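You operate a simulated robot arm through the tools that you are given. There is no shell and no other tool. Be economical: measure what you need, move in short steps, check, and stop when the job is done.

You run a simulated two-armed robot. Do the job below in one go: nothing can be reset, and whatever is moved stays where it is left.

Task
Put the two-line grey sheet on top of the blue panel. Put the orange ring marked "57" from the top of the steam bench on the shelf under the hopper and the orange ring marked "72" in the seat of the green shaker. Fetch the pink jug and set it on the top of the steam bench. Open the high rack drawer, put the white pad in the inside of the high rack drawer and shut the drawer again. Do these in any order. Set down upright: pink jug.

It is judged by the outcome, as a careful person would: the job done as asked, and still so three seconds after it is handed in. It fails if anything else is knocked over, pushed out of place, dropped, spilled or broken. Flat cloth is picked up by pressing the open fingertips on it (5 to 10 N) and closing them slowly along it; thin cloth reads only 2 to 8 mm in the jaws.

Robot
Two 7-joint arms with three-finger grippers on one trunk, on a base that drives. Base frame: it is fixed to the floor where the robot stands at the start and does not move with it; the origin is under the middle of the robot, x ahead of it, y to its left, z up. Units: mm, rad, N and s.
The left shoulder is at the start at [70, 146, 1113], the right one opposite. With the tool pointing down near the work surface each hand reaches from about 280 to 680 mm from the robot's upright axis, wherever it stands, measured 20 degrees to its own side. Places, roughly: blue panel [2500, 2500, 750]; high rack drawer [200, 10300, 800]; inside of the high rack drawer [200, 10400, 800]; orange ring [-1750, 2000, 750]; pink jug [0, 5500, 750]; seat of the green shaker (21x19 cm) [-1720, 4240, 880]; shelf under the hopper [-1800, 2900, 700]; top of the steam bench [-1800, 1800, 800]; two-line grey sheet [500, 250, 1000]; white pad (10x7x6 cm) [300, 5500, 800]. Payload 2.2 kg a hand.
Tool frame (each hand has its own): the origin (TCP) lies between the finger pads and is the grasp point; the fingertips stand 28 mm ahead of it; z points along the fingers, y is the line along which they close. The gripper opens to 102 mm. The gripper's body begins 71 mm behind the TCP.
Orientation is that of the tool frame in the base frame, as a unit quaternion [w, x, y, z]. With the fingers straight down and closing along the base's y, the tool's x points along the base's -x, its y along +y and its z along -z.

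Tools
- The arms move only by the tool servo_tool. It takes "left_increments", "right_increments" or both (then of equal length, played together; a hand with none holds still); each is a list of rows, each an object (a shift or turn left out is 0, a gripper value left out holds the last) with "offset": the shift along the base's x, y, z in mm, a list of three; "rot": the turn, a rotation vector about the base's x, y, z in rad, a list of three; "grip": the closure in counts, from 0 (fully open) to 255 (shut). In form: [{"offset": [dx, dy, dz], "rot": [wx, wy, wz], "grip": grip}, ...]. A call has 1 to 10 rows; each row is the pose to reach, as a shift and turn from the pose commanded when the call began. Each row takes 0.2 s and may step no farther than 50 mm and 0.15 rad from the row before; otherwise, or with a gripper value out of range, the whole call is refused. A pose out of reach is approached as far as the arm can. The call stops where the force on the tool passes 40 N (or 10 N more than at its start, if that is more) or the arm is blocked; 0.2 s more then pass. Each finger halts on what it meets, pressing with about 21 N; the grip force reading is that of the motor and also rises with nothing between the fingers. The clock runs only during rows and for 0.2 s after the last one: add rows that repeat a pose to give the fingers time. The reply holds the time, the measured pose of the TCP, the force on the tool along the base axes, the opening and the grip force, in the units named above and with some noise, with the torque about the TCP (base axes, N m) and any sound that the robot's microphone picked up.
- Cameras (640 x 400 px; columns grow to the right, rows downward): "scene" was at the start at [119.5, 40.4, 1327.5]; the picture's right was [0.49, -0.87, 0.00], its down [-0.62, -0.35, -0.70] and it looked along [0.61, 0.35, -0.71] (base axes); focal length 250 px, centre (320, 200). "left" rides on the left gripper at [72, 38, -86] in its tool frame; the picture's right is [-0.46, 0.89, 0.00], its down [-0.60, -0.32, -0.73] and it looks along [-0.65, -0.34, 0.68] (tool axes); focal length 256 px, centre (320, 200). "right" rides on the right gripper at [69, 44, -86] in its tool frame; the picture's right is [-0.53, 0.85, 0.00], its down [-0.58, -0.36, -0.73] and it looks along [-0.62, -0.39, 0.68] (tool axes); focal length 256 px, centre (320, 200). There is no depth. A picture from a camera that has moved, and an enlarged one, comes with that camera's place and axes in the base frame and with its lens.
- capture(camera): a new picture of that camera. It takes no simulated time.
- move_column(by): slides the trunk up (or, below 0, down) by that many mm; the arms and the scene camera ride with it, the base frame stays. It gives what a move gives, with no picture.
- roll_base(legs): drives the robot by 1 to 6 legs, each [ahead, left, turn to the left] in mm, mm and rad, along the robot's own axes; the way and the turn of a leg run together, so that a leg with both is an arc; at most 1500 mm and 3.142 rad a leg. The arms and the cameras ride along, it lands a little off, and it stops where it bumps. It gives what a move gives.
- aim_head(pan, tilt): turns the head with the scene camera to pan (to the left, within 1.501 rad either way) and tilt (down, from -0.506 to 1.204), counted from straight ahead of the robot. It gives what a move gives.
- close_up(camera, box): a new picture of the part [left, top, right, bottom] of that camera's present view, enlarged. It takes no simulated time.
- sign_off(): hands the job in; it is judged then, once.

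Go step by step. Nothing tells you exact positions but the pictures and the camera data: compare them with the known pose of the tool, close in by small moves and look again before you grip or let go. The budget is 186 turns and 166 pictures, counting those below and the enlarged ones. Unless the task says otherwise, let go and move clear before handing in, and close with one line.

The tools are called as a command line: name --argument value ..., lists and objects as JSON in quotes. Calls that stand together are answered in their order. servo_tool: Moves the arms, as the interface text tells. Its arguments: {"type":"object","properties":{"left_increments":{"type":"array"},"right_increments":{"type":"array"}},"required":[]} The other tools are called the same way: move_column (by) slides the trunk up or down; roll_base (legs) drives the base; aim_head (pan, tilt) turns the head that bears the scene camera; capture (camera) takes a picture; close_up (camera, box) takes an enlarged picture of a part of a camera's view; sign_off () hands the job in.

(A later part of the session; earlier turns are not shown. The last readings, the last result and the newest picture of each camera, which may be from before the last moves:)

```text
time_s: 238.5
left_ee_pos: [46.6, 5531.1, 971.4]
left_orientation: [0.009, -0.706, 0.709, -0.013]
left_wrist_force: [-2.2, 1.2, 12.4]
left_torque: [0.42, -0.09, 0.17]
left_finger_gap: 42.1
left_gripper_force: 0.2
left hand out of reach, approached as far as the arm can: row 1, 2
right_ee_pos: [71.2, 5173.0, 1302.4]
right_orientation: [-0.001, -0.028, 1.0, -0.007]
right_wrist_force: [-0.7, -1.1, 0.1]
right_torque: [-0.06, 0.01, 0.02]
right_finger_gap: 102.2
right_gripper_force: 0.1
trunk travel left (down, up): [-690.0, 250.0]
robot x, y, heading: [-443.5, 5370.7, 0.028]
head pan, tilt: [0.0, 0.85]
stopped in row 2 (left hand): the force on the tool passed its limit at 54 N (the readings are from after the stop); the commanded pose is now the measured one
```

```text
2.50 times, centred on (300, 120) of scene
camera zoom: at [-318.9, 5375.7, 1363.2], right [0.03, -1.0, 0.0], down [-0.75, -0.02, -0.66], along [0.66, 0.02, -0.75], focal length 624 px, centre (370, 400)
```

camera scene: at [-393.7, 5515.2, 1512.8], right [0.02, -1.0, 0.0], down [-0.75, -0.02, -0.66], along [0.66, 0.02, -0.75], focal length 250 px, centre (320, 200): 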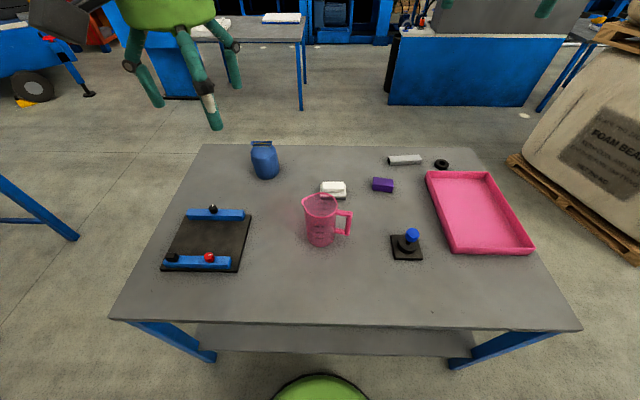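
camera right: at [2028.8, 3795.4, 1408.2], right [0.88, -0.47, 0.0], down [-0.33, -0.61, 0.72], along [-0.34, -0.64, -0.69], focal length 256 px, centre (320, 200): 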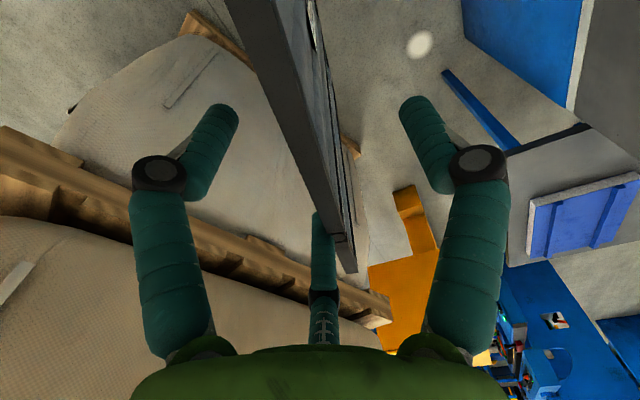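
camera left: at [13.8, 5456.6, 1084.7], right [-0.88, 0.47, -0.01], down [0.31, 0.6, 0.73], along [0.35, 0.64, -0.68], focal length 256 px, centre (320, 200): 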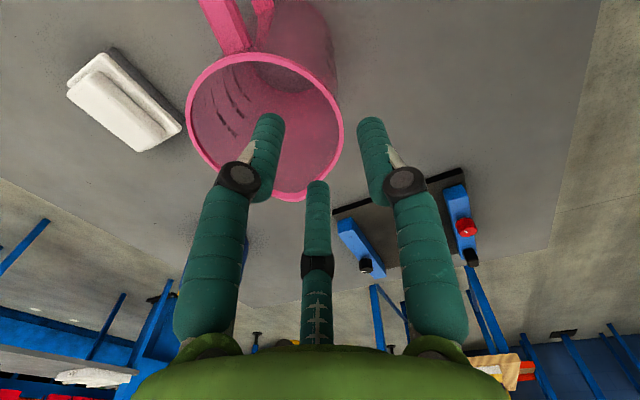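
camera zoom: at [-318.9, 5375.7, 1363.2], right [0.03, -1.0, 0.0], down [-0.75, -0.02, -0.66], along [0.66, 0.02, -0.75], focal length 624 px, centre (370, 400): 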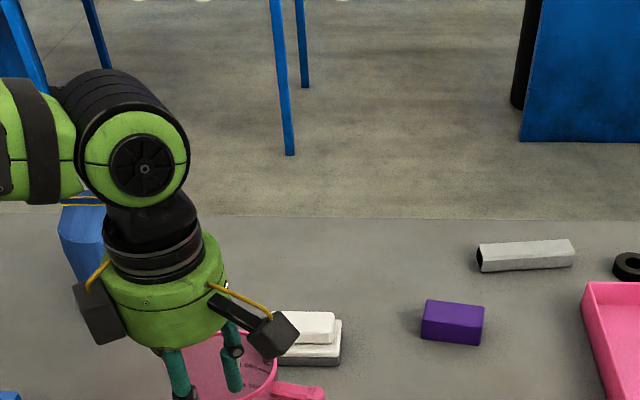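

servo_tool --left_increments '[{"offset": [0, 0, 25]}]'

close_up --camera "left" --box '[160, 20, 440, 240]'

aim_head --pan 0.2 --tilt 0.7

close_up --camera "scene" --box '[240, 110, 400, 270]'

```text
time_s: 238.9
left_ee_pos: [46.7, 5531.1, 993.9]
left_orientation: [0.008, -0.706, 0.708, -0.009]
left_wrist_force: [0.1, 0.1, 0.2]
left_torque: [0.02, -0.02, -0.02]
left_finger_gap: 41.9
left_gripper_force: 0.1
right_ee_pos: [72.7, 5173.6, 1301.9]
right_orientation: [-0.003, -0.029, 1.0, -0.007]
right_wrist_force: [-1.1, 0.5, 0.4]
right_torque: [-0.03, 0.02, 0.01]
right_finger_gap: 101.9
right_gripper_force: 0.0
trunk travel left (down, up): [-690.0, 250.0]
robot x, y, heading: [-442.6, 5370.0, 0.028]
head pan, tilt: [0.0, 0.85]
```

```text
1.82 times, centred on (300, 130) of left
camera zoom: at [8.2, 5459.2, 1078.4], right [-0.88, 0.47, -0.02], down [0.3, 0.6, 0.74], along [0.36, 0.64, -0.68], focal length 465 px, centre (356, 327)
```

zoom: 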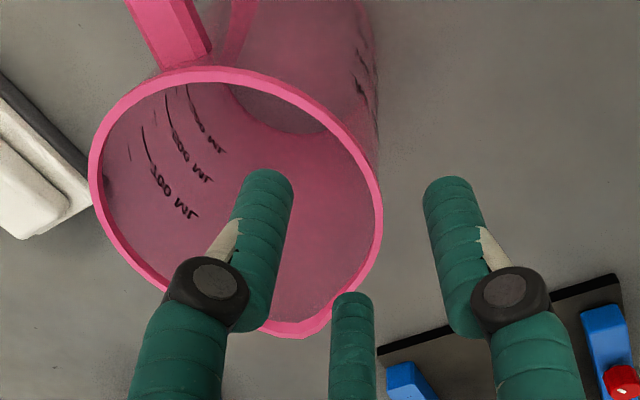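

```text
time_s: 239.7
left_ee_pos: [48.9, 5532.3, 993.9]
left_orientation: [0.008, -0.706, 0.708, -0.01]
left_wrist_force: [-0.4, 0.1, 0.7]
left_torque: [-0.02, 0.02, 0.02]
left_finger_gap: 42.1
left_gripper_force: 0.0
right_ee_pos: [73.5, 5173.6, 1302.7]
right_orientation: [-0.003, -0.028, 1.0, -0.007]
right_wrist_force: [-0.2, -0.6, -0.5]
right_torque: [-0.01, 0.04, 0.0]
right_finger_gap: 102.1
right_gripper_force: 0.1
trunk travel left (down, up): [-690.0, 250.0]
robot x, y, heading: [-442.1, 5373.9, 0.025]
head pan, tilt: [0.201, 0.7]
```

```text
2.50 times, centred on (320, 190) of scene
camera zoom: at [-311.3, 5393.0, 1375.1], right [0.22, -0.97, 0.0], down [-0.63, -0.14, -0.76], along [0.75, 0.17, -0.64], focal length 624 px, centre (320, 225)
```

zoom: 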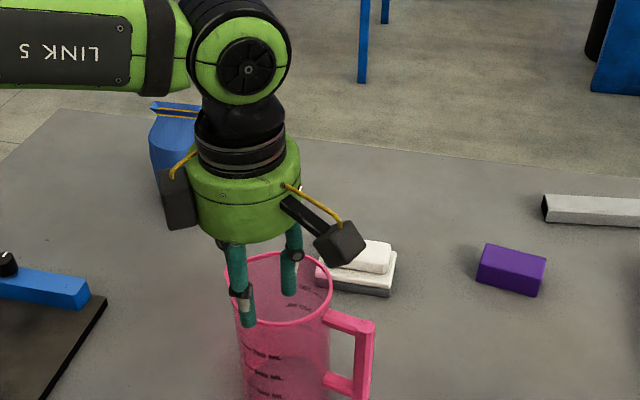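

The hand has a third, central prong about 34 mm to the side that touched the rim near the spout. I'll shift outward so the prong stays outside the wall, then descend again.

servo_tool --left_increments '[{"offset": [-15, -14, 0]}, {"offset": [-15, -14, -20]}, {"offset": [-15, -14, -35]}, {"offset": [-15, -14, -50]}, {"offset": [-15, -14, -66]}]'

close_up --camera "scene" --box '[240, 110, 400, 270]'

```text
time_s: 240.5
left_ee_pos: [33.5, 5517.3, 970.3]
left_orientation: [0.017, -0.707, 0.707, -0.022]
left_wrist_force: [-6.3, 3.2, 22.0]
left_torque: [0.75, -0.08, 0.26]
left_finger_gap: 43.9
left_gripper_force: 1.2
left hand out of reach, approached as far as the arm can: row 4
right_ee_pos: [71.5, 5173.7, 1302.9]
right_orientation: [-0.002, -0.028, 1.0, -0.006]
right_wrist_force: [0.8, 0.0, -0.3]
right_torque: [0.01, 0.06, -0.02]
right_finger_gap: 101.8
right_gripper_force: 0.0
trunk travel left (down, up): [-690.0, 250.0]
robot x, y, heading: [-441.4, 5372.1, 0.028]
head pan, tilt: [0.201, 0.7]
stopped in row 4 (left hand): the force on the tool passed its limit at 45 N (the readings are from after the stop); the commanded pose is now the measured one
```

```text
2.50 times, centred on (320, 190) of scene
camera zoom: at [-314.0, 5393.0, 1375.5], right [0.22, -0.97, 0.0], down [-0.63, -0.14, -0.77], along [0.75, 0.17, -0.64], focal length 624 px, centre (320, 225)
```

zoom: 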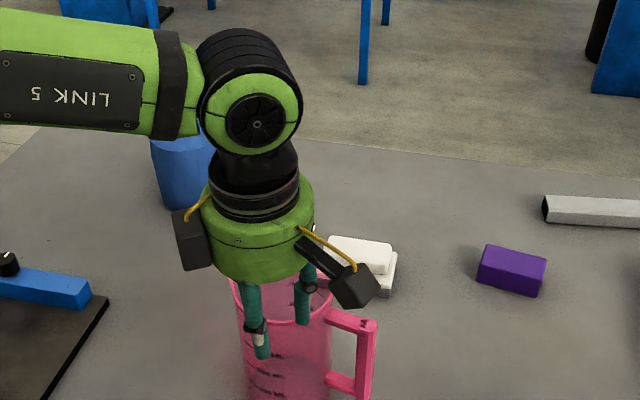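

The contact torque shows the prong sits 31 mm sideways and 14 mm off-plane, toward the jug's inside. Moving to y≈5504 puts it inside the jug, clear of the wall.

servo_tool --left_increments '[{"offset": [0, 0, 30]}, {"offset": [6, -13, 30]}, {"offset": [6, -13, 30]}]'

close_up --camera "left" --box '[160, 20, 440, 240]'

```text
time_s: 241.3
left_ee_pos: [39.4, 5510.3, 997.0]
left_orientation: [0.012, -0.707, 0.707, -0.021]
left_wrist_force: [0.0, -0.1, -0.1]
left_torque: [-0.03, 0.0, -0.01]
left_finger_gap: 41.9
left_gripper_force: 0.1
left hand out of reach, approached as far as the arm can: row 2, 3
right_ee_pos: [74.9, 5174.9, 1300.9]
right_orientation: [-0.003, -0.029, 1.0, -0.008]
right_wrist_force: [0.0, -0.1, -0.2]
right_torque: [-0.01, -0.01, 0.03]
right_finger_gap: 102.1
right_gripper_force: 0.1
trunk travel left (down, up): [-690.0, 250.0]
robot x, y, heading: [-439.4, 5372.8, 0.025]
head pan, tilt: [0.201, 0.7]
```

```text
1.82 times, centred on (300, 130) of left
camera zoom: at [-2.5, 5439.0, 1081.9], right [-0.88, 0.46, -0.05], down [0.28, 0.61, 0.74], along [0.37, 0.64, -0.67], focal length 465 px, centre (356, 327)
```

zoom: 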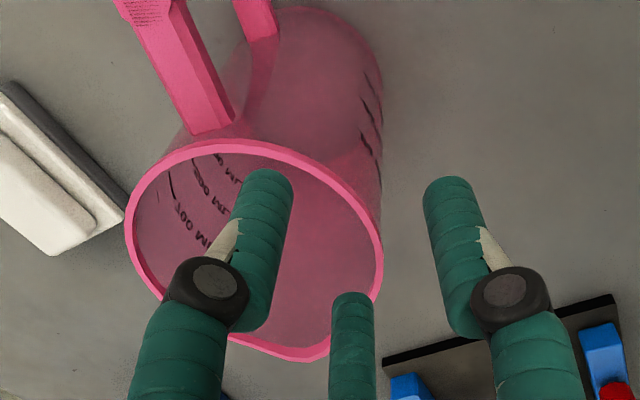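

servo_tool --left_increments '[{"offset": [11, -3, 0]}, {"offset": [11, -3, -20]}, {"offset": [11, -3, -40]}, {"offset": [11, -3, -60]}]'

```text
time_s: 242.2
left_ee_pos: [44.9, 5514.7, 969.3]
left_orientation: [0.016, -0.705, 0.708, -0.04]
left_wrist_force: [-4.5, -1.9, 16.7]
left_torque: [-0.57, -0.07, -0.32]
left_finger_gap: 44.2
left_gripper_force: 0.6
left hand out of reach, approached as far as the arm can: row 1, 2, 3, 4
right_ee_pos: [72.1, 5172.9, 1301.9]
right_orientation: [-0.002, -0.029, 1.0, -0.007]
right_wrist_force: [0.0, 0.3, -1.0]
right_torque: [-0.04, 0.06, 0.02]
right_finger_gap: 101.9
right_gripper_force: 0.1
trunk travel left (down, up): [-690.0, 250.0]
robot x, y, heading: [-440.9, 5375.0, 0.022]
head pan, tilt: [0.201, 0.7]
stopped in row 4 (left hand): the force on the tool passed its limit at 50 N (the readings are from after the stop); the commanded pose is now the measured one
```

close_up --camera "left" --box '[160, 20, 440, 240]'

close_up --camera "scene" --box '[260, 150, 360, 250]'

```text
1.82 times, centred on (300, 130) of left
camera zoom: at [-0.1, 5445.9, 1053.9], right [-0.88, 0.46, -0.09], down [0.26, 0.63, 0.73], along [0.4, 0.62, -0.67], focal length 465 px, centre (356, 327)
```

zoom: 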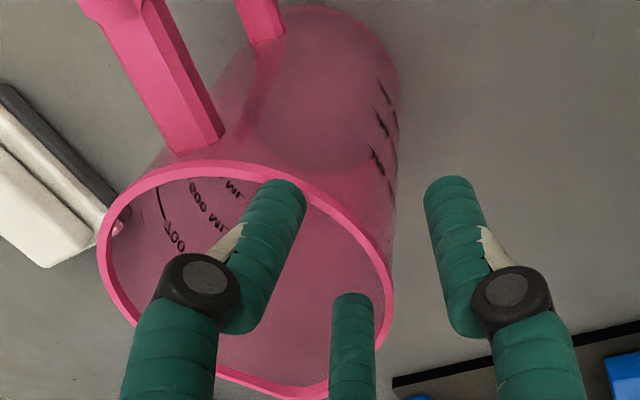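

```text
4.00 times, centred on (310, 200) of scene
camera zoom: at [-313.1, 5392.7, 1375.4], right [0.22, -0.97, 0.0], down [-0.63, -0.14, -0.77], along [0.75, 0.17, -0.64], focal length 998 px, centre (360, 200)
```

zoom: 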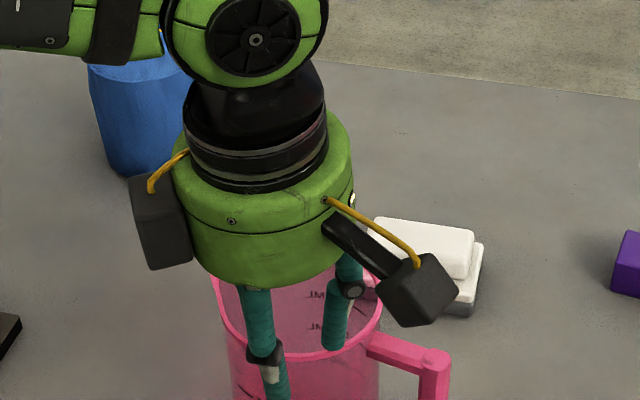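

The pictures and contact torques fit a three-prong gripper: one finger on one side, two on the other. So I need the two inner prongs fully inside the jug; I'll raise, shift to about (57,5526) and descend.

servo_tool --left_increments '[{"offset": [0, 0, 30]}]'

roll_base --legs '[[22, 18, 0]]'

servo_tool --left_increments '[{"offset": [0, 0, 0], "rot": [0.06, 0.02, 0]}, {"offset": [0, 0, 0], "rot": [0.06, 0.02, 0]}]'

close_up --camera "left" --box '[160, 20, 440, 240]'

```text
time_s: 242.6
left_ee_pos: [44.1, 5517.4, 995.9]
left_orientation: [0.016, -0.706, 0.707, -0.035]
left_wrist_force: [0.6, 0.3, -1.0]
left_torque: [0.01, -0.02, 0.01]
left_finger_gap: 41.9
left_gripper_force: 0.0
right_ee_pos: [72.7, 5173.9, 1301.8]
right_orientation: [-0.001, -0.029, 1.0, -0.007]
right_wrist_force: [0.3, -0.3, -0.3]
right_torque: [-0.04, -0.01, 0.0]
right_finger_gap: 101.9
right_gripper_force: 0.0
trunk travel left (down, up): [-690.0, 250.0]
robot x, y, heading: [-444.6, 5374.7, 0.026]
head pan, tilt: [0.201, 0.7]
```

```text
time_s: 243.5
left_ee_pos: [62.5, 5533.0, 997.7]
left_orientation: [-0.018, 0.707, -0.706, 0.036]
left_wrist_force: [-0.7, -0.7, 0.3]
left_torque: [0.02, -0.05, -0.02]
left_finger_gap: 42.2
left_gripper_force: 0.0
right_ee_pos: [90.7, 5188.1, 1303.2]
right_orientation: [-0.001, -0.028, 1.0, -0.005]
right_wrist_force: [0.2, -0.6, 0.2]
right_torque: [0.03, -0.08, 0.01]
right_finger_gap: 101.9
right_gripper_force: 0.0
trunk travel left (down, up): [-690.0, 250.0]
robot x, y, heading: [-421.5, 5391.6, 0.023]
head pan, tilt: [0.201, 0.7]
```

```text
time_s: 244.1
left_ee_pos: [62.2, 5537.8, 996.9]
left_orientation: [0.03, -0.706, 0.708, -0.008]
left_wrist_force: [0.4, 0.7, 0.3]
left_torque: [0.0, -0.02, -0.04]
left_finger_gap: 41.8
left_gripper_force: 0.0
left hand out of reach, approached as far as the arm can: row 1, 2
right_ee_pos: [93.2, 5190.6, 1302.6]
right_orientation: [-0.003, -0.028, 1.0, -0.007]
right_wrist_force: [-0.4, 0.5, -0.4]
right_torque: [-0.02, -0.02, -0.03]
right_finger_gap: 102.1
right_gripper_force: 0.0
trunk travel left (down, up): [-690.0, 250.0]
robot x, y, heading: [-424.3, 5396.1, 0.025]
head pan, tilt: [0.201, 0.7]
```

```text
1.82 times, centred on (300, 130) of left
camera zoom: at [19.9, 5463.6, 1078.3], right [-0.88, 0.47, -0.03], down [0.28, 0.58, 0.77], along [0.38, 0.67, -0.64], focal length 465 px, centre (356, 327)
```

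zoom: 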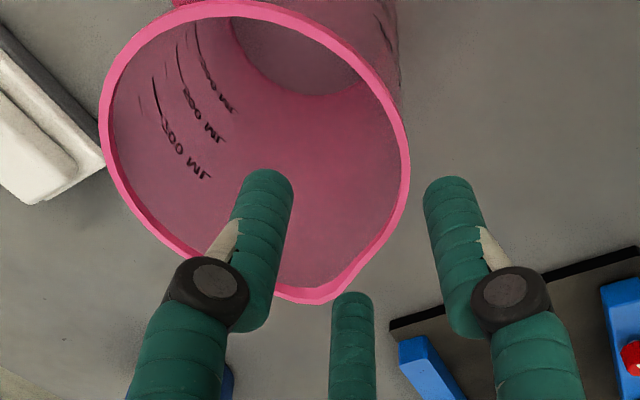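

roll_base --legs '[[0, -16, 0]]'

servo_tool --left_increments '[{"offset": [0, 0, -20]}, {"offset": [0, 0, -40]}, {"offset": [0, 0, -60]}]'

```text
time_s: 244.8
left_ee_pos: [63.3, 5525.9, 995.7]
left_orientation: [0.028, -0.705, 0.708, -0.01]
left_wrist_force: [0.8, 0.0, 0.8]
left_torque: [-0.04, -0.04, -0.03]
left_finger_gap: 41.9
left_gripper_force: 0.0
right_ee_pos: [96.1, 5179.7, 1301.7]
right_orientation: [-0.003, -0.029, 1.0, -0.008]
right_wrist_force: [0.4, 0.1, -0.1]
right_torque: [-0.07, 0.0, 0.03]
right_finger_gap: 102.1
right_gripper_force: 0.0
trunk travel left (down, up): [-690.0, 250.0]
robot x, y, heading: [-419.6, 5375.0, 0.025]
head pan, tilt: [0.201, 0.7]
```

```text
time_s: 245.6
left_ee_pos: [55.3, 5533.5, 940.2]
left_orientation: [0.03, -0.706, 0.708, -0.009]
left_wrist_force: [-0.6, -0.5, 0.1]
left_torque: [0.0, 0.0, 0.01]
left_finger_gap: 42.0
left_gripper_force: 0.1
left hand out of reach, approached as far as the arm can: row 1, 2, 3
right_ee_pos: [96.0, 5175.0, 1301.6]
right_orientation: [-0.003, -0.029, 1.0, -0.007]
right_wrist_force: [0.4, 0.3, 0.0]
right_torque: [0.01, -0.03, -0.02]
right_finger_gap: 102.2
right_gripper_force: 0.0
trunk travel left (down, up): [-690.0, 250.0]
robot x, y, heading: [-423.6, 5370.1, 0.025]
head pan, tilt: [0.201, 0.7]
```

It went down freely: tips are about 30 mm below the rim. Closing gently.

servo_tool --left_increments '[{"offset": [0, 0, 0], "grip": 190}, {"offset": [0, 0, 0], "grip": 230}, {"offset": [0, 0, 0], "grip": 255}, {"offset": [0, 0, 0]}, {"offset": [0, 0, 0]}]'

capture --camera "scene"

```text
time_s: 246.8
left_ee_pos: [57.1, 5533.3, 940.2]
left_orientation: [0.029, -0.705, 0.708, -0.01]
left_wrist_force: [-0.3, -0.7, -0.6]
left_torque: [0.05, 0.03, -0.02]
left_finger_gap: 7.2
left_gripper_force: 20.8
right_ee_pos: [95.8, 5176.7, 1301.8]
right_orientation: [-0.003, -0.029, 1.0, -0.007]
right_wrist_force: [-0.6, 0.0, -0.1]
right_torque: [0.04, 0.01, -0.03]
right_finger_gap: 101.9
right_gripper_force: 0.0
trunk travel left (down, up): [-690.0, 250.0]
robot x, y, heading: [-423.1, 5378.3, 0.023]
head pan, tilt: [0.201, 0.7]
```

```text
52 pictures are left
camera scene: at [-289.3, 5396.2, 1375.0], right [0.22, -0.97, 0.0], down [-0.63, -0.14, -0.76], along [0.75, 0.17, -0.64], focal length 250 px, centre (320, 200)
```

scene: 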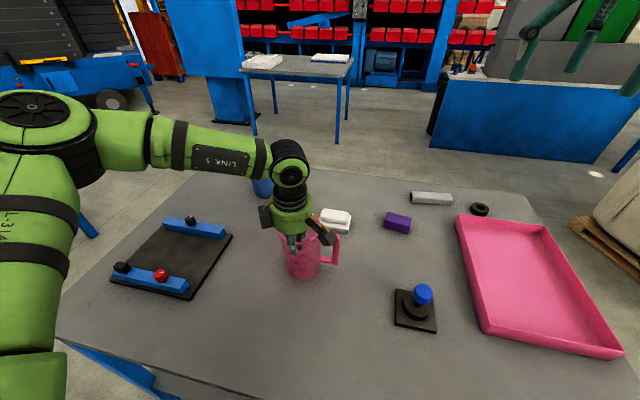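

The jug wall is gripped (7 mm). I'll lift with the trunk and check it hangs level.

move_column --by 160

close_up --camera "scene" --box '[220, 140, 420, 300]'

```text
time_s: 248.7
left_ee_pos: [56.0, 5533.5, 1100.8]
left_orientation: [0.03, -0.705, 0.708, -0.011]
left_wrist_force: [-0.7, -0.4, -0.4]
left_torque: [-0.01, 0.04, 0.01]
left_finger_gap: 7.3
left_gripper_force: 20.3
right_ee_pos: [96.4, 5177.0, 1462.2]
right_orientation: [-0.003, -0.029, 1.0, -0.007]
right_wrist_force: [0.2, -0.3, 0.0]
right_torque: [-0.03, -0.02, 0.01]
right_finger_gap: 101.9
right_gripper_force: 0.0
trunk travel left (down, up): [-850.0, 90.0]
robot x, y, heading: [-425.0, 5374.5, 0.029]
head pan, tilt: [0.201, 0.7]
```

```text
2.50 times, centred on (320, 220) of scene
camera zoom: at [-289.2, 5396.3, 1535.0], right [0.22, -0.97, 0.0], down [-0.63, -0.14, -0.76], along [0.75, 0.17, -0.64], focal length 624 px, centre (320, 150)
```

zoom: 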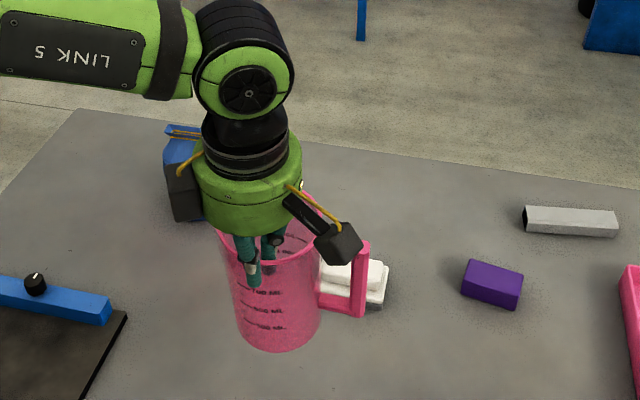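

Jug hangs upright and light. I'll back off, turn west and drive down the aisle toward the steam bench.

roll_base --legs '[[-220, 0, 0], [0, 0, 3.11], [0, 1450, 0], [0, 1450, 0], [0, 450, 0]]'

aim_head --pan 0.0 --tilt 0.6

capture --camera "scene"

```text
time_s: 273.6
left_ee_pos: [-1150.3, 1857.6, 1101.5]
left_orientation: [-0.01, 0.716, 0.698, -0.03]
left_wrist_force: [0.4, 0.2, -1.0]
left_torque: [-0.06, -0.04, -0.02]
left_finger_gap: 7.5
left_gripper_force: 21.3
right_ee_pos: [-1181.9, 2218.1, 1460.5]
right_orientation: [-0.006, 1.0, 0.017, 0.003]
right_wrist_force: [0.3, 1.0, -0.3]
right_torque: [-0.05, 0.02, -0.01]
right_finger_gap: 101.9
right_gripper_force: 0.0
trunk travel left (down, up): [-850.0, 90.0]
robot x, y, heading: [-668.7, 2004.3, -3.137]
head pan, tilt: [0.201, 0.7]
```

```text
time_s: 274.3
left_ee_pos: [-1150.9, 1856.2, 1101.9]
left_orientation: [-0.011, 0.716, 0.698, -0.029]
left_wrist_force: [0.7, -0.1, -0.8]
left_torque: [0.02, -0.06, -0.01]
left_finger_gap: 7.5
left_gripper_force: 20.4
right_ee_pos: [-1182.7, 2214.9, 1461.5]
right_orientation: [-0.007, 1.0, 0.018, 0.002]
right_wrist_force: [-1.0, -0.2, -0.5]
right_torque: [-0.02, 0.04, -0.01]
right_finger_gap: 101.9
right_gripper_force: 0.0
trunk travel left (down, up): [-850.0, 90.0]
robot x, y, heading: [-669.6, 2001.7, -3.134]
head pan, tilt: [0.0, 0.6]
```

```text
50 pictures are left
camera scene: at [-809.0, 2003.3, 1543.6], right [0.0, 1.0, 0.0], down [0.57, 0.0, -0.82], along [-0.82, 0.0, -0.57], focal length 250 px, centre (320, 200)
```

scene: 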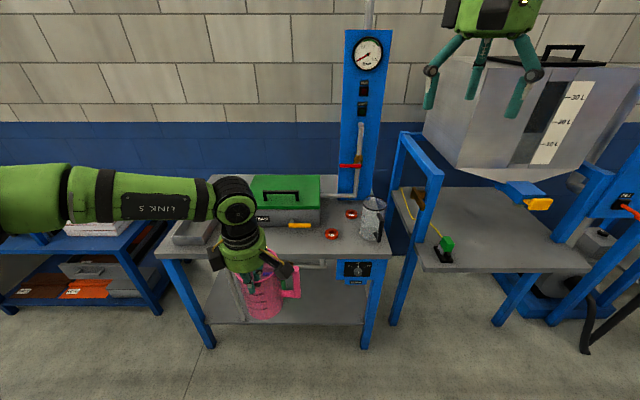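

The steam bench's front edge is at x≈-1498, with free space at about (-1590,1800). I'll move the jug above it, and zoom in on the rings meanwhile.

roll_base --legs '[[397, 60, 0]]'

aim_head --pan 0.0 --tilt 0.9

capture --camera "scene"

```text
time_s: 276.8
left_ee_pos: [-1544.3, 1795.8, 1101.8]
left_orientation: [-0.01, 0.715, 0.698, -0.031]
left_wrist_force: [0.1, 0.5, -1.6]
left_torque: [-0.01, -0.03, 0.0]
left_finger_gap: 7.5
left_gripper_force: 21.0
right_ee_pos: [-1574.6, 2154.3, 1462.8]
right_orientation: [-0.007, 1.0, 0.016, 0.001]
right_wrist_force: [0.8, -0.6, -0.3]
right_torque: [-0.03, 0.01, 0.01]
right_finger_gap: 102.0
right_gripper_force: 0.0
trunk travel left (down, up): [-850.0, 90.0]
robot x, y, heading: [-1062.7, 1938.6, -3.144]
head pan, tilt: [0.0, 0.6]
```

```text
time_s: 277.6
left_ee_pos: [-1545.7, 1796.0, 1099.5]
left_orientation: [-0.01, 0.716, 0.698, -0.029]
left_wrist_force: [0.9, 0.2, -1.6]
left_torque: [-0.05, -0.05, 0.0]
left_finger_gap: 7.3
left_gripper_force: 21.3
right_ee_pos: [-1576.6, 2153.7, 1461.2]
right_orientation: [-0.007, 1.0, 0.016, 0.002]
right_wrist_force: [0.1, 0.4, 0.0]
right_torque: [-0.01, -0.04, -0.01]
right_finger_gap: 102.0
right_gripper_force: 0.1
trunk travel left (down, up): [-850.0, 90.0]
robot x, y, heading: [-1063.1, 1941.6, -3.141]
head pan, tilt: [0.0, 0.901]
```

```text
49 pictures are left
camera scene: at [-1191.0, 1942.5, 1518.9], right [0.0, 1.0, 0.0], down [0.78, 0.0, -0.62], along [-0.62, 0.0, -0.78], focal length 250 px, centre (320, 200)
```

scene: 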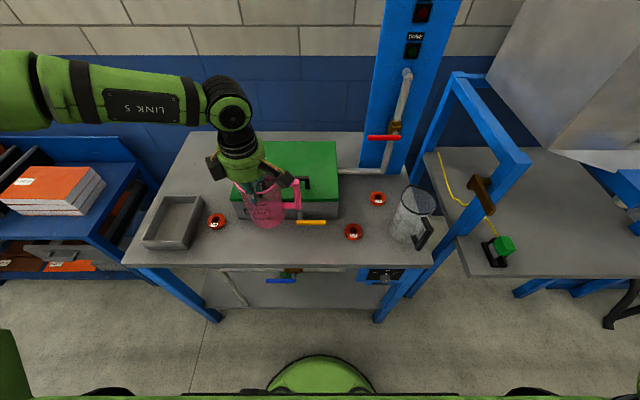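

Three rings are visible on the bench. The jug is above free space; I'll lower it.

move_column --by -95

close_up --camera "scene" --box '[190, 80, 430, 240]'

```text
time_s: 278.9
left_ee_pos: [-1544.8, 1795.6, 1006.7]
left_orientation: [-0.01, 0.716, 0.698, -0.029]
left_wrist_force: [-0.4, -0.4, -1.0]
left_torque: [-0.04, -0.05, -0.01]
left_finger_gap: 7.6
left_gripper_force: 20.6
right_ee_pos: [-1576.4, 2154.5, 1367.6]
right_orientation: [-0.007, 1.0, 0.017, 0.003]
right_wrist_force: [-0.6, 0.7, -0.3]
right_torque: [-0.02, -0.01, -0.04]
right_finger_gap: 102.3
right_gripper_force: 0.1
trunk travel left (down, up): [-755.0, 185.0]
robot x, y, heading: [-1067.5, 1944.7, -3.142]
head pan, tilt: [0.0, 0.901]
```

```text
2.50 times, centred on (310, 160) of scene
camera zoom: at [-1190.3, 1942.6, 1423.9], right [0.0, 1.0, 0.0], down [0.78, 0.0, -0.62], along [-0.62, 0.0, -0.78], focal length 624 px, centre (345, 300)
```

zoom: 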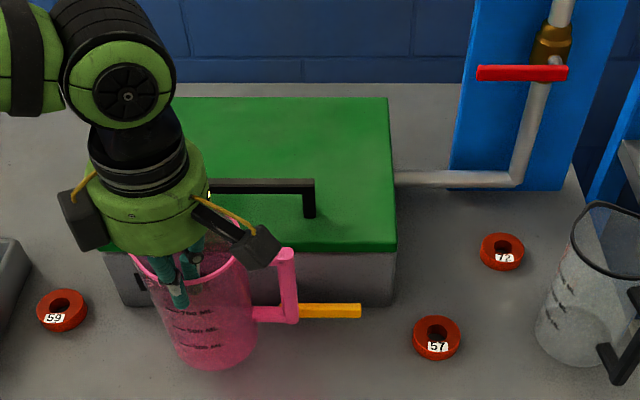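

Rings are marked 59 (left), 57 (front) and 72 (back). I'll back 25 mm to keep the jug off the toolbox and lower further.

roll_base --legs '[[-25, 0, 0]]'

move_column --by -14

close_up --camera "scene" --box '[190, 120, 350, 280]'

```text
time_s: 279.7
left_ee_pos: [-1525.4, 1795.9, 1003.0]
left_orientation: [-0.009, 0.716, 0.698, -0.028]
left_wrist_force: [-0.7, -0.2, -1.2]
left_torque: [-0.03, -0.16, 0.0]
left_finger_gap: 7.7
left_gripper_force: 20.8
right_ee_pos: [-1558.9, 2154.1, 1362.7]
right_orientation: [-0.008, 1.0, 0.017, 0.007]
right_wrist_force: [-1.6, -0.1, -0.2]
right_torque: [-0.01, -0.09, 0.03]
right_finger_gap: 102.0
right_gripper_force: 0.1
trunk travel left (down, up): [-755.0, 185.0]
robot x, y, heading: [-1040.7, 1942.4, -3.14]
head pan, tilt: [0.0, 0.901]
```

```text
time_s: 280.3
left_ee_pos: [-1522.5, 1795.4, 991.8]
left_orientation: [-0.011, 0.715, 0.698, -0.029]
left_wrist_force: [0.0, 0.3, -1.7]
left_torque: [-0.02, -0.04, 0.04]
left_finger_gap: 7.4
left_gripper_force: 21.8
right_ee_pos: [-1554.3, 2153.3, 1351.3]
right_orientation: [-0.006, 1.0, 0.017, 0.005]
right_wrist_force: [-0.4, 0.3, 0.7]
right_torque: [-0.02, -0.02, -0.02]
right_finger_gap: 101.8
right_gripper_force: 0.1
trunk travel left (down, up): [-741.0, 199.0]
robot x, y, heading: [-1038.9, 1943.7, -3.14]
head pan, tilt: [0.0, 0.901]
```

```text
2.50 times, centred on (270, 200) of scene
camera zoom: at [-1168.6, 1942.7, 1409.5], right [0.0, 1.0, 0.0], down [0.78, 0.0, -0.62], along [-0.62, 0.0, -0.78], focal length 624 px, centre (445, 200)
```

zoom: 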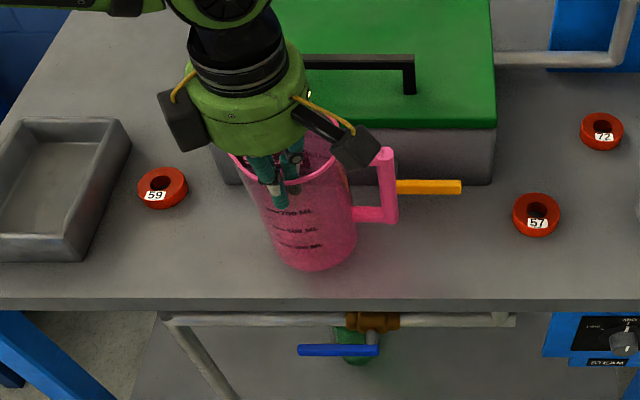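

move_column --by -10

move_column --by -8

move_column --by -8

```text
time_s: 280.9
left_ee_pos: [-1520.5, 1795.3, 981.1]
left_orientation: [-0.01, 0.716, 0.698, -0.03]
left_wrist_force: [-1.4, -0.4, -0.4]
left_torque: [0.0, -0.06, -0.04]
left_finger_gap: 7.3
left_gripper_force: 21.0
right_ee_pos: [-1553.1, 2153.7, 1341.8]
right_orientation: [-0.007, 1.0, 0.017, 0.003]
right_wrist_force: [0.1, 0.4, 0.1]
right_torque: [0.0, -0.04, 0.01]
right_finger_gap: 101.9
right_gripper_force: 0.0
trunk travel left (down, up): [-731.0, 209.0]
robot x, y, heading: [-1040.2, 1945.2, -3.135]
head pan, tilt: [0.0, 0.901]
```

```text
time_s: 281.5
left_ee_pos: [-1519.7, 1795.9, 973.5]
left_orientation: [-0.009, 0.715, 0.698, -0.029]
left_wrist_force: [0.2, -0.1, -1.7]
left_torque: [-0.05, -0.08, 0.02]
left_finger_gap: 7.5
left_gripper_force: 21.2
right_ee_pos: [-1552.1, 2154.8, 1334.8]
right_orientation: [-0.007, 1.0, 0.017, 0.003]
right_wrist_force: [0.8, 0.5, 1.1]
right_torque: [0.04, -0.02, -0.02]
right_finger_gap: 102.0
right_gripper_force: 0.1
trunk travel left (down, up): [-723.0, 217.0]
robot x, y, heading: [-1041.3, 1940.9, -3.142]
head pan, tilt: [0.0, 0.901]
```

```text
time_s: 282.0
left_ee_pos: [-1519.3, 1795.1, 966.0]
left_orientation: [-0.011, 0.715, 0.698, -0.03]
left_wrist_force: [-0.2, 0.0, 2.6]
left_torque: [-0.05, -0.09, 0.02]
left_finger_gap: 7.3
left_gripper_force: 21.3
right_ee_pos: [-1551.9, 2154.0, 1325.5]
right_orientation: [-0.007, 1.0, 0.016, 0.002]
right_wrist_force: [0.5, 0.5, 0.9]
right_torque: [-0.01, -0.03, 0.02]
right_finger_gap: 102.2
right_gripper_force: 0.1
trunk travel left (down, up): [-715.0, 225.0]
robot x, y, heading: [-1040.3, 1947.1, -3.136]
head pan, tilt: [0.0, 0.901]
```

Contact. I'll press a touch, open, and rise clear.

move_column --by -4

servo_tool --left_increments '[{"offset": [0, 0, 0], "grip": 225}, {"offset": [0, 0, 0], "grip": 190}, {"offset": [0, 0, 0], "grip": 165}, {"offset": [0, 0, 0]}]'

close_up --camera "scene" --box '[190, 120, 350, 280]'

```text
time_s: 282.6
left_ee_pos: [-1518.5, 1796.2, 965.3]
left_orientation: [-0.013, 0.716, 0.697, -0.033]
left_wrist_force: [2.6, -4.7, 26.9]
left_torque: [-0.46, -0.2, 0.03]
left_finger_gap: 7.4
left_gripper_force: 21.0
right_ee_pos: [-1547.7, 2153.7, 1325.6]
right_orientation: [-0.007, 1.0, 0.016, 0.003]
right_wrist_force: [0.2, -0.1, 0.6]
right_torque: [0.01, -0.02, 0.0]
right_finger_gap: 102.0
right_gripper_force: 0.0
trunk travel left (down, up): [-711.0, 229.0]
robot x, y, heading: [-1034.0, 1945.7, -3.137]
head pan, tilt: [0.0, 0.901]
```

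```text
time_s: 283.6
left_ee_pos: [-1520.0, 1795.0, 962.2]
left_orientation: [-0.011, 0.716, 0.698, -0.029]
left_wrist_force: [0.0, 0.2, 0.0]
left_torque: [-0.03, 0.03, -0.01]
left_finger_gap: 35.9
left_gripper_force: 0.0
right_ee_pos: [-1551.9, 2153.4, 1322.6]
right_orientation: [-0.007, 1.0, 0.017, 0.003]
right_wrist_force: [0.1, -0.1, -0.1]
right_torque: [-0.01, 0.02, 0.01]
right_finger_gap: 102.1
right_gripper_force: 0.0
trunk travel left (down, up): [-711.0, 229.0]
robot x, y, heading: [-1037.7, 1941.9, -3.138]
head pan, tilt: [0.0, 0.901]
```

```text
2.50 times, centred on (270, 200) of scene
camera zoom: at [-1166.0, 1942.7, 1379.9], right [0.0, 1.0, 0.0], down [0.78, 0.0, -0.62], along [-0.62, 0.0, -0.78], focal length 624 px, centre (445, 200)
```

zoom: 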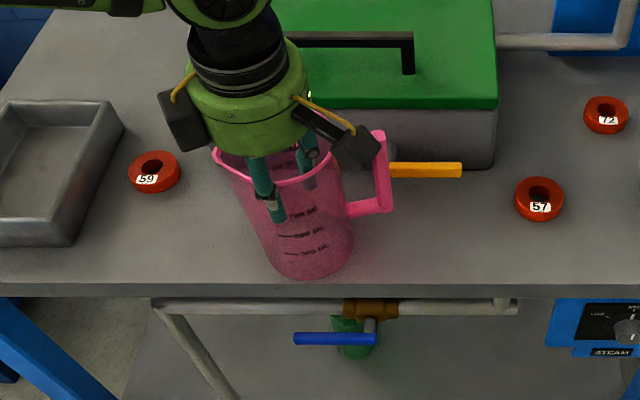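

move_column --by 200

close_up --camera "scene" --box '[190, 140, 430, 300]'

```text
time_s: 285.7
left_ee_pos: [-1520.2, 1796.0, 1161.9]
left_orientation: [-0.01, 0.716, 0.698, -0.03]
left_wrist_force: [0.4, -0.4, -0.1]
left_torque: [-0.03, 0.04, -0.04]
left_finger_gap: 36.1
left_gripper_force: 0.1
right_ee_pos: [-1551.5, 2153.3, 1523.8]
right_orientation: [-0.007, 1.0, 0.016, 0.003]
right_wrist_force: [-0.5, 0.6, -0.1]
right_torque: [-0.04, 0.0, -0.02]
right_finger_gap: 101.8
right_gripper_force: 0.0
trunk travel left (down, up): [-911.0, 29.0]
robot x, y, heading: [-1037.5, 1944.0, -3.137]
head pan, tilt: [0.0, 0.901]
```

```text
2.50 times, centred on (310, 220) of scene
camera zoom: at [-1165.9, 1942.7, 1579.9], right [0.0, 1.0, 0.0], down [0.78, 0.0, -0.62], along [-0.62, 0.0, -0.78], focal length 624 px, centre (345, 150)
```

zoom: 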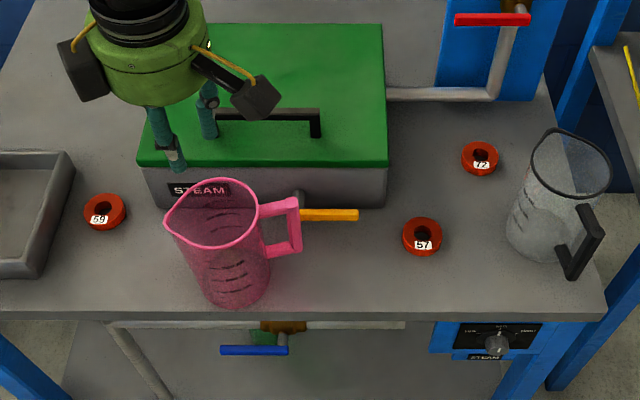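

Jug is standing upright on the bench. Next: ring 57 at about (-1633,2054) and 72 at about (-1777,2159). I'll retract the left hand, lower the trunk, and bring the right hand over ring 57.

servo_tool --left_increments '[{"offset": [45, 0, 20]}, {"offset": [90, 0, 40]}, {"offset": [135, -20, 40]}, {"offset": [180, -40, 40]}, {"offset": [225, -60, 40]}]' --right_increments '[{"offset": [0, 0, 0]}, {"offset": [-20, -25, 0], "grip": 40}, {"offset": [-40, -50, 0]}, {"offset": [-60, -75, 0]}, {"offset": [-81, -99, 0]}]'

move_column --by -290

servo_tool --right_increments '[{"offset": [0, 0, -45]}, {"offset": [0, 0, -90]}, {"offset": [0, 0, -135]}, {"offset": [0, 0, -180]}, {"offset": [0, 0, -225]}, {"offset": [0, 0, -270]}]'

capture --camera "right"

```text
time_s: 286.9
left_ee_pos: [-1348.6, 1741.1, 1210.3]
left_orientation: [-0.011, 0.716, 0.698, -0.027]
left_wrist_force: [0.6, -0.3, 0.0]
left_torque: [0.06, -0.02, -0.01]
left_finger_gap: 36.0
left_gripper_force: 0.2
left hand out of reach, approached as far as the arm can: row 4, 5
right_ee_pos: [-1567.9, 2069.4, 1501.9]
right_orientation: [-0.007, 1.0, 0.017, 0.002]
right_wrist_force: [-0.1, -1.0, -0.1]
right_torque: [0.04, -0.03, 0.03]
right_finger_gap: 86.1
right_gripper_force: 0.1
right hand out of reach, approached as far as the arm can: row 2, 3, 4, 5
trunk travel left (down, up): [-911.0, 29.0]
robot x, y, heading: [-1036.1, 1944.1, -3.138]
head pan, tilt: [0.0, 0.901]
```

```text
time_s: 289.9
left_ee_pos: [-1349.5, 1743.4, 922.6]
left_orientation: [-0.01, 0.716, 0.698, -0.029]
left_wrist_force: [0.7, -0.5, 0.3]
left_torque: [0.01, -0.01, 0.0]
left_finger_gap: 36.0
left_gripper_force: 0.1
right_ee_pos: [-1568.5, 2074.8, 1211.8]
right_orientation: [-0.007, 1.0, 0.018, 0.001]
right_wrist_force: [0.1, -0.3, -0.3]
right_torque: [0.02, -0.02, 0.02]
right_finger_gap: 86.0
right_gripper_force: 0.1
trunk travel left (down, up): [-621.0, 319.0]
robot x, y, heading: [-1038.7, 1941.7, -3.137]
head pan, tilt: [0.0, 0.901]
```

```text
time_s: 291.2
left_ee_pos: [-1350.3, 1744.2, 921.9]
left_orientation: [-0.009, 0.716, 0.697, -0.029]
left_wrist_force: [-0.2, 1.1, -1.0]
left_torque: [0.01, -0.03, -0.01]
left_finger_gap: 35.7
left_gripper_force: 0.1
right_ee_pos: [-1569.8, 2076.9, 941.9]
right_orientation: [-0.007, 1.0, 0.016, 0.001]
right_wrist_force: [-0.2, -0.4, -0.3]
right_torque: [-0.03, 0.0, -0.04]
right_finger_gap: 86.0
right_gripper_force: 0.0
trunk travel left (down, up): [-621.0, 319.0]
robot x, y, heading: [-1037.7, 1943.9, -3.138]
head pan, tilt: [0.0, 0.901]
```

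```text
44 pictures are left
camera right: at [-1500.6, 2035.3, 1026.8], right [-0.51, -0.86, -0.01], down [-0.59, 0.34, 0.73], along [-0.63, 0.38, -0.68], focal length 256 px, centre (320, 200)
```

right: 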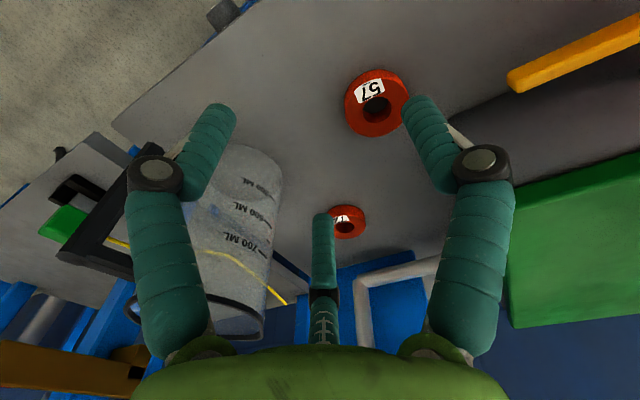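

Ring 57's centre is at about (-1626,2050). I'll center the right hand over it and descend.

servo_tool --right_increments '[{"offset": [-25, -12, 0]}, {"offset": [-54, -24, 0]}, {"offset": [-54, -24, -35]}, {"offset": [-54, -24, -70]}, {"offset": [-54, -24, -100]}, {"offset": [-54, -24, -122]}]'

capture --camera "right"

```text
time_s: 292.6
left_ee_pos: [-1348.0, 1744.2, 922.0]
left_orientation: [-0.01, 0.715, 0.698, -0.029]
left_wrist_force: [-1.1, -1.2, 0.3]
left_torque: [0.0, 0.04, -0.02]
left_finger_gap: 36.0
left_gripper_force: 0.0
right_ee_pos: [-1622.9, 2051.2, 820.7]
right_orientation: [-0.007, 1.0, 0.016, 0.0]
right_wrist_force: [0.3, 0.2, 3.3]
right_torque: [-0.21, -0.03, 0.07]
right_finger_gap: 87.4
right_gripper_force: 0.5
trunk travel left (down, up): [-621.0, 319.0]
robot x, y, heading: [-1037.5, 1941.4, -3.136]
head pan, tilt: [0.0, 0.901]
```

```text
43 pictures are left
camera right: at [-1554.1, 2009.3, 905.4], right [-0.51, -0.86, -0.01], down [-0.59, 0.34, 0.73], along [-0.63, 0.38, -0.68], focal length 256 px, centre (320, 200)
```

right: 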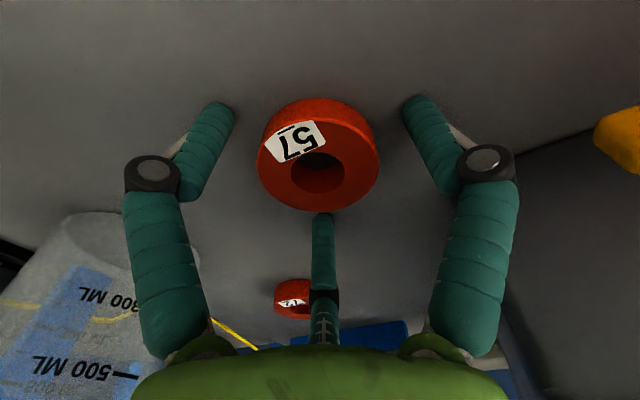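

Fingertips just touch the bench and the ring is centred. I'll raise 4 mm and close.

servo_tool --right_increments '[{"offset": [0, 0, 4]}, {"offset": [0, 0, 4], "grip": 140}, {"offset": [0, 0, 4], "grip": 255}, {"offset": [0, 0, 4]}, {"offset": [0, 0, 4]}]'

servo_tool --right_increments '[{"offset": [0, 0, 30]}, {"offset": [0, 0, 75]}, {"offset": [0, 0, 120]}, {"offset": [0, 0, 165]}, {"offset": [0, 0, 210]}]'

capture --camera "right"

```text
time_s: 293.9
left_ee_pos: [-1348.4, 1743.0, 922.2]
left_orientation: [-0.011, 0.716, 0.697, -0.029]
left_wrist_force: [0.1, 0.1, 0.6]
left_torque: [0.04, -0.01, 0.0]
left_finger_gap: 36.0
left_gripper_force: 0.0
right_ee_pos: [-1622.3, 2048.1, 826.0]
right_orientation: [-0.005, 1.0, 0.018, 0.0]
right_wrist_force: [-1.9, -6.7, 17.0]
right_torque: [-0.87, 0.03, -0.06]
right_finger_gap: 54.6
right_gripper_force: 21.2
trunk travel left (down, up): [-621.0, 319.0]
robot x, y, heading: [-1038.4, 1941.0, -3.139]
head pan, tilt: [0.0, 0.901]
```

```text
time_s: 295.1
left_ee_pos: [-1348.0, 1743.6, 921.9]
left_orientation: [-0.01, 0.716, 0.698, -0.029]
left_wrist_force: [-0.1, -0.6, 0.5]
left_torque: [0.04, -0.01, 0.0]
left_finger_gap: 35.9
left_gripper_force: 0.1
right_ee_pos: [-1621.7, 2051.1, 1037.0]
right_orientation: [-0.007, 1.0, 0.017, 0.001]
right_wrist_force: [-0.5, 0.2, -0.6]
right_torque: [0.0, 0.02, 0.0]
right_finger_gap: 54.3
right_gripper_force: 21.3
trunk travel left (down, up): [-621.0, 319.0]
robot x, y, heading: [-1040.1, 1942.4, -3.139]
head pan, tilt: [0.0, 0.901]
```

```text
42 pictures are left
camera right: at [-1553.7, 2009.9, 1121.7], right [-0.51, -0.86, -0.01], down [-0.59, 0.33, 0.73], along [-0.63, 0.38, -0.68], focal length 256 px, centre (320, 200)
```

right: 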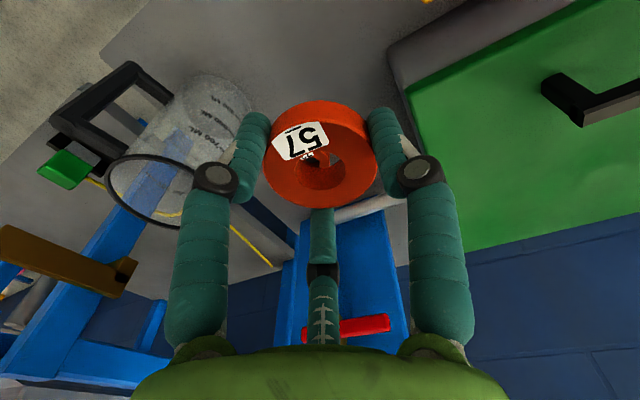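

Ring 57 is held. I'll retract the hand and slide the base north to the hopper shelf.

servo_tool --right_increments '[{"offset": [45, 0, 0]}, {"offset": [90, 0, 0]}, {"offset": [135, 0, 0]}, {"offset": [180, 0, 0]}, {"offset": [225, 0, 0]}, {"offset": [250, 0, 0]}]'

roll_base --legs '[[-100, 0, 0], [0, -900, 0]]'

aim_head --pan 0.0 --tilt 0.6

capture --camera "scene"

```text
time_s: 296.4
left_ee_pos: [-1350.0, 1743.9, 923.1]
left_orientation: [-0.01, 0.716, 0.697, -0.03]
left_wrist_force: [0.1, -0.2, 0.4]
left_torque: [-0.01, 0.01, -0.02]
left_finger_gap: 36.2
left_gripper_force: 0.0
right_ee_pos: [-1372.5, 2051.2, 1033.3]
right_orientation: [-0.007, 1.0, 0.015, 0.001]
right_wrist_force: [0.2, 0.6, -0.8]
right_torque: [-0.02, -0.01, -0.02]
right_finger_gap: 54.3
right_gripper_force: 20.8
trunk travel left (down, up): [-621.0, 319.0]
robot x, y, heading: [-1036.2, 1945.0, -3.143]
head pan, tilt: [0.0, 0.901]
```

```text
time_s: 302.0
left_ee_pos: [-1243.3, 2658.3, 922.4]
left_orientation: [-0.01, 0.726, 0.687, -0.029]
left_wrist_force: [0.0, 0.0, -0.7]
left_torque: [-0.01, 0.01, 0.01]
left_finger_gap: 35.9
left_gripper_force: 0.1
right_ee_pos: [-1259.8, 2964.2, 1034.9]
right_orientation: [-0.007, 1.0, 0.003, 0.001]
right_wrist_force: [0.6, 0.8, -1.3]
right_torque: [0.01, -0.02, -0.02]
right_finger_gap: 54.5
right_gripper_force: 21.1
trunk travel left (down, up): [-621.0, 319.0]
robot x, y, heading: [-927.2, 2847.3, 3.113]
head pan, tilt: [0.0, 0.901]
```

```text
time_s: 302.8
left_ee_pos: [-1243.7, 2658.2, 921.1]
left_orientation: [-0.009, 0.726, 0.687, -0.029]
left_wrist_force: [-0.9, 1.5, 0.2]
left_torque: [0.03, 0.02, -0.02]
left_finger_gap: 36.2
left_gripper_force: 0.1
right_ee_pos: [-1258.5, 2965.7, 1034.2]
right_orientation: [-0.006, 1.0, 0.003, 0.002]
right_wrist_force: [0.6, -0.9, -1.0]
right_torque: [0.0, 0.01, -0.01]
right_finger_gap: 54.4
right_gripper_force: 21.4
trunk travel left (down, up): [-621.0, 319.0]
robot x, y, heading: [-927.2, 2847.6, 3.118]
head pan, tilt: [0.0, 0.6]
```

```text
41 pictures are left
camera scene: at [-1067.2, 2851.3, 1314.6], right [0.03, 1.0, 0.0], down [0.57, -0.01, -0.82], along [-0.82, 0.02, -0.57], focal length 250 px, centre (320, 200)
```

scene: 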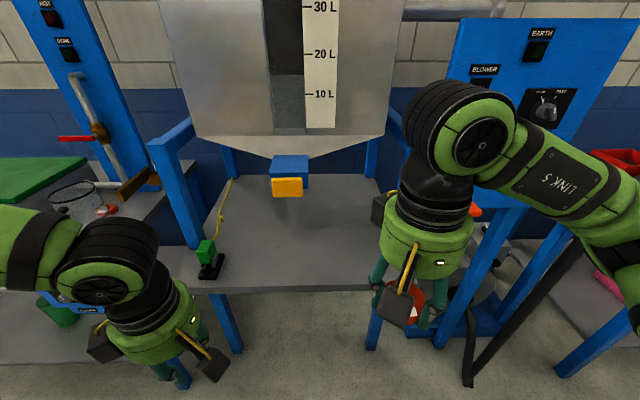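

The hopper shelf (front edge x≈-1510) has free space in front of the outlet. I'll aim for (-1605,2810).

roll_base --legs '[[95, 150, 0]]'

servo_tool --right_increments '[{"offset": [-45, 0, 0]}, {"offset": [-90, 0, 0]}, {"offset": [-135, 0, 0]}, {"offset": [-180, 0, 0]}, {"offset": [-225, 0, 0]}, {"offset": [-250, 0, -20]}, {"offset": [-250, 0, -65]}, {"offset": [-250, 0, -110]}, {"offset": [-250, 0, -155]}, {"offset": [-250, 0, -200]}]'

capture --camera "scene"

```text
time_s: 304.3
left_ee_pos: [-1340.6, 2511.1, 923.0]
left_orientation: [-0.01, 0.726, 0.687, -0.028]
left_wrist_force: [-0.6, -0.5, 0.2]
left_torque: [-0.02, -0.01, -0.01]
left_finger_gap: 35.6
left_gripper_force: 0.1
right_ee_pos: [-1357.5, 2818.0, 1034.7]
right_orientation: [-0.006, 1.0, 0.003, 0.003]
right_wrist_force: [0.1, 0.8, -0.8]
right_torque: [0.01, -0.01, 0.02]
right_finger_gap: 54.4
right_gripper_force: 21.3
trunk travel left (down, up): [-621.0, 319.0]
robot x, y, heading: [-1026.8, 2695.5, 3.118]
head pan, tilt: [0.0, 0.6]
```

```text
time_s: 305.2
left_ee_pos: [-1339.6, 2511.7, 922.1]
left_orientation: [-0.011, 0.726, 0.687, -0.03]
left_wrist_force: [-1.3, 0.3, 0.5]
left_torque: [0.01, -0.04, 0.03]
left_finger_gap: 36.1
left_gripper_force: 0.1
right_ee_pos: [-1507.0, 2819.4, 1035.6]
right_orientation: [-0.014, 1.0, 0.013, 0.018]
right_wrist_force: [18.6, 2.1, 5.4]
right_torque: [0.03, -0.06, -0.06]
right_finger_gap: 56.2
right_gripper_force: 20.7
trunk travel left (down, up): [-621.0, 319.0]
robot x, y, heading: [-1027.2, 2697.3, 3.118]
head pan, tilt: [0.0, 0.6]
stopped in row 4 (right hand): the force on the tool passed its limit at 58 N (the readings are from after the stop); the commanded pose is now the measured one
```

```text
40 pictures are left
camera scene: at [-1161.2, 2704.8, 1315.2], right [0.03, 1.0, 0.0], down [0.56, -0.02, -0.83], along [-0.83, 0.02, -0.56], focal length 250 px, centre (320, 200)
```

scene: 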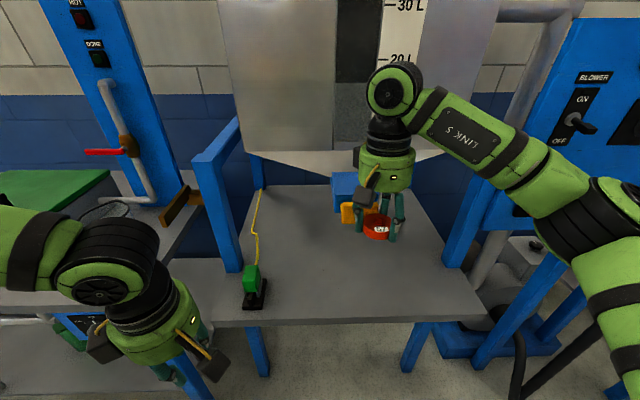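

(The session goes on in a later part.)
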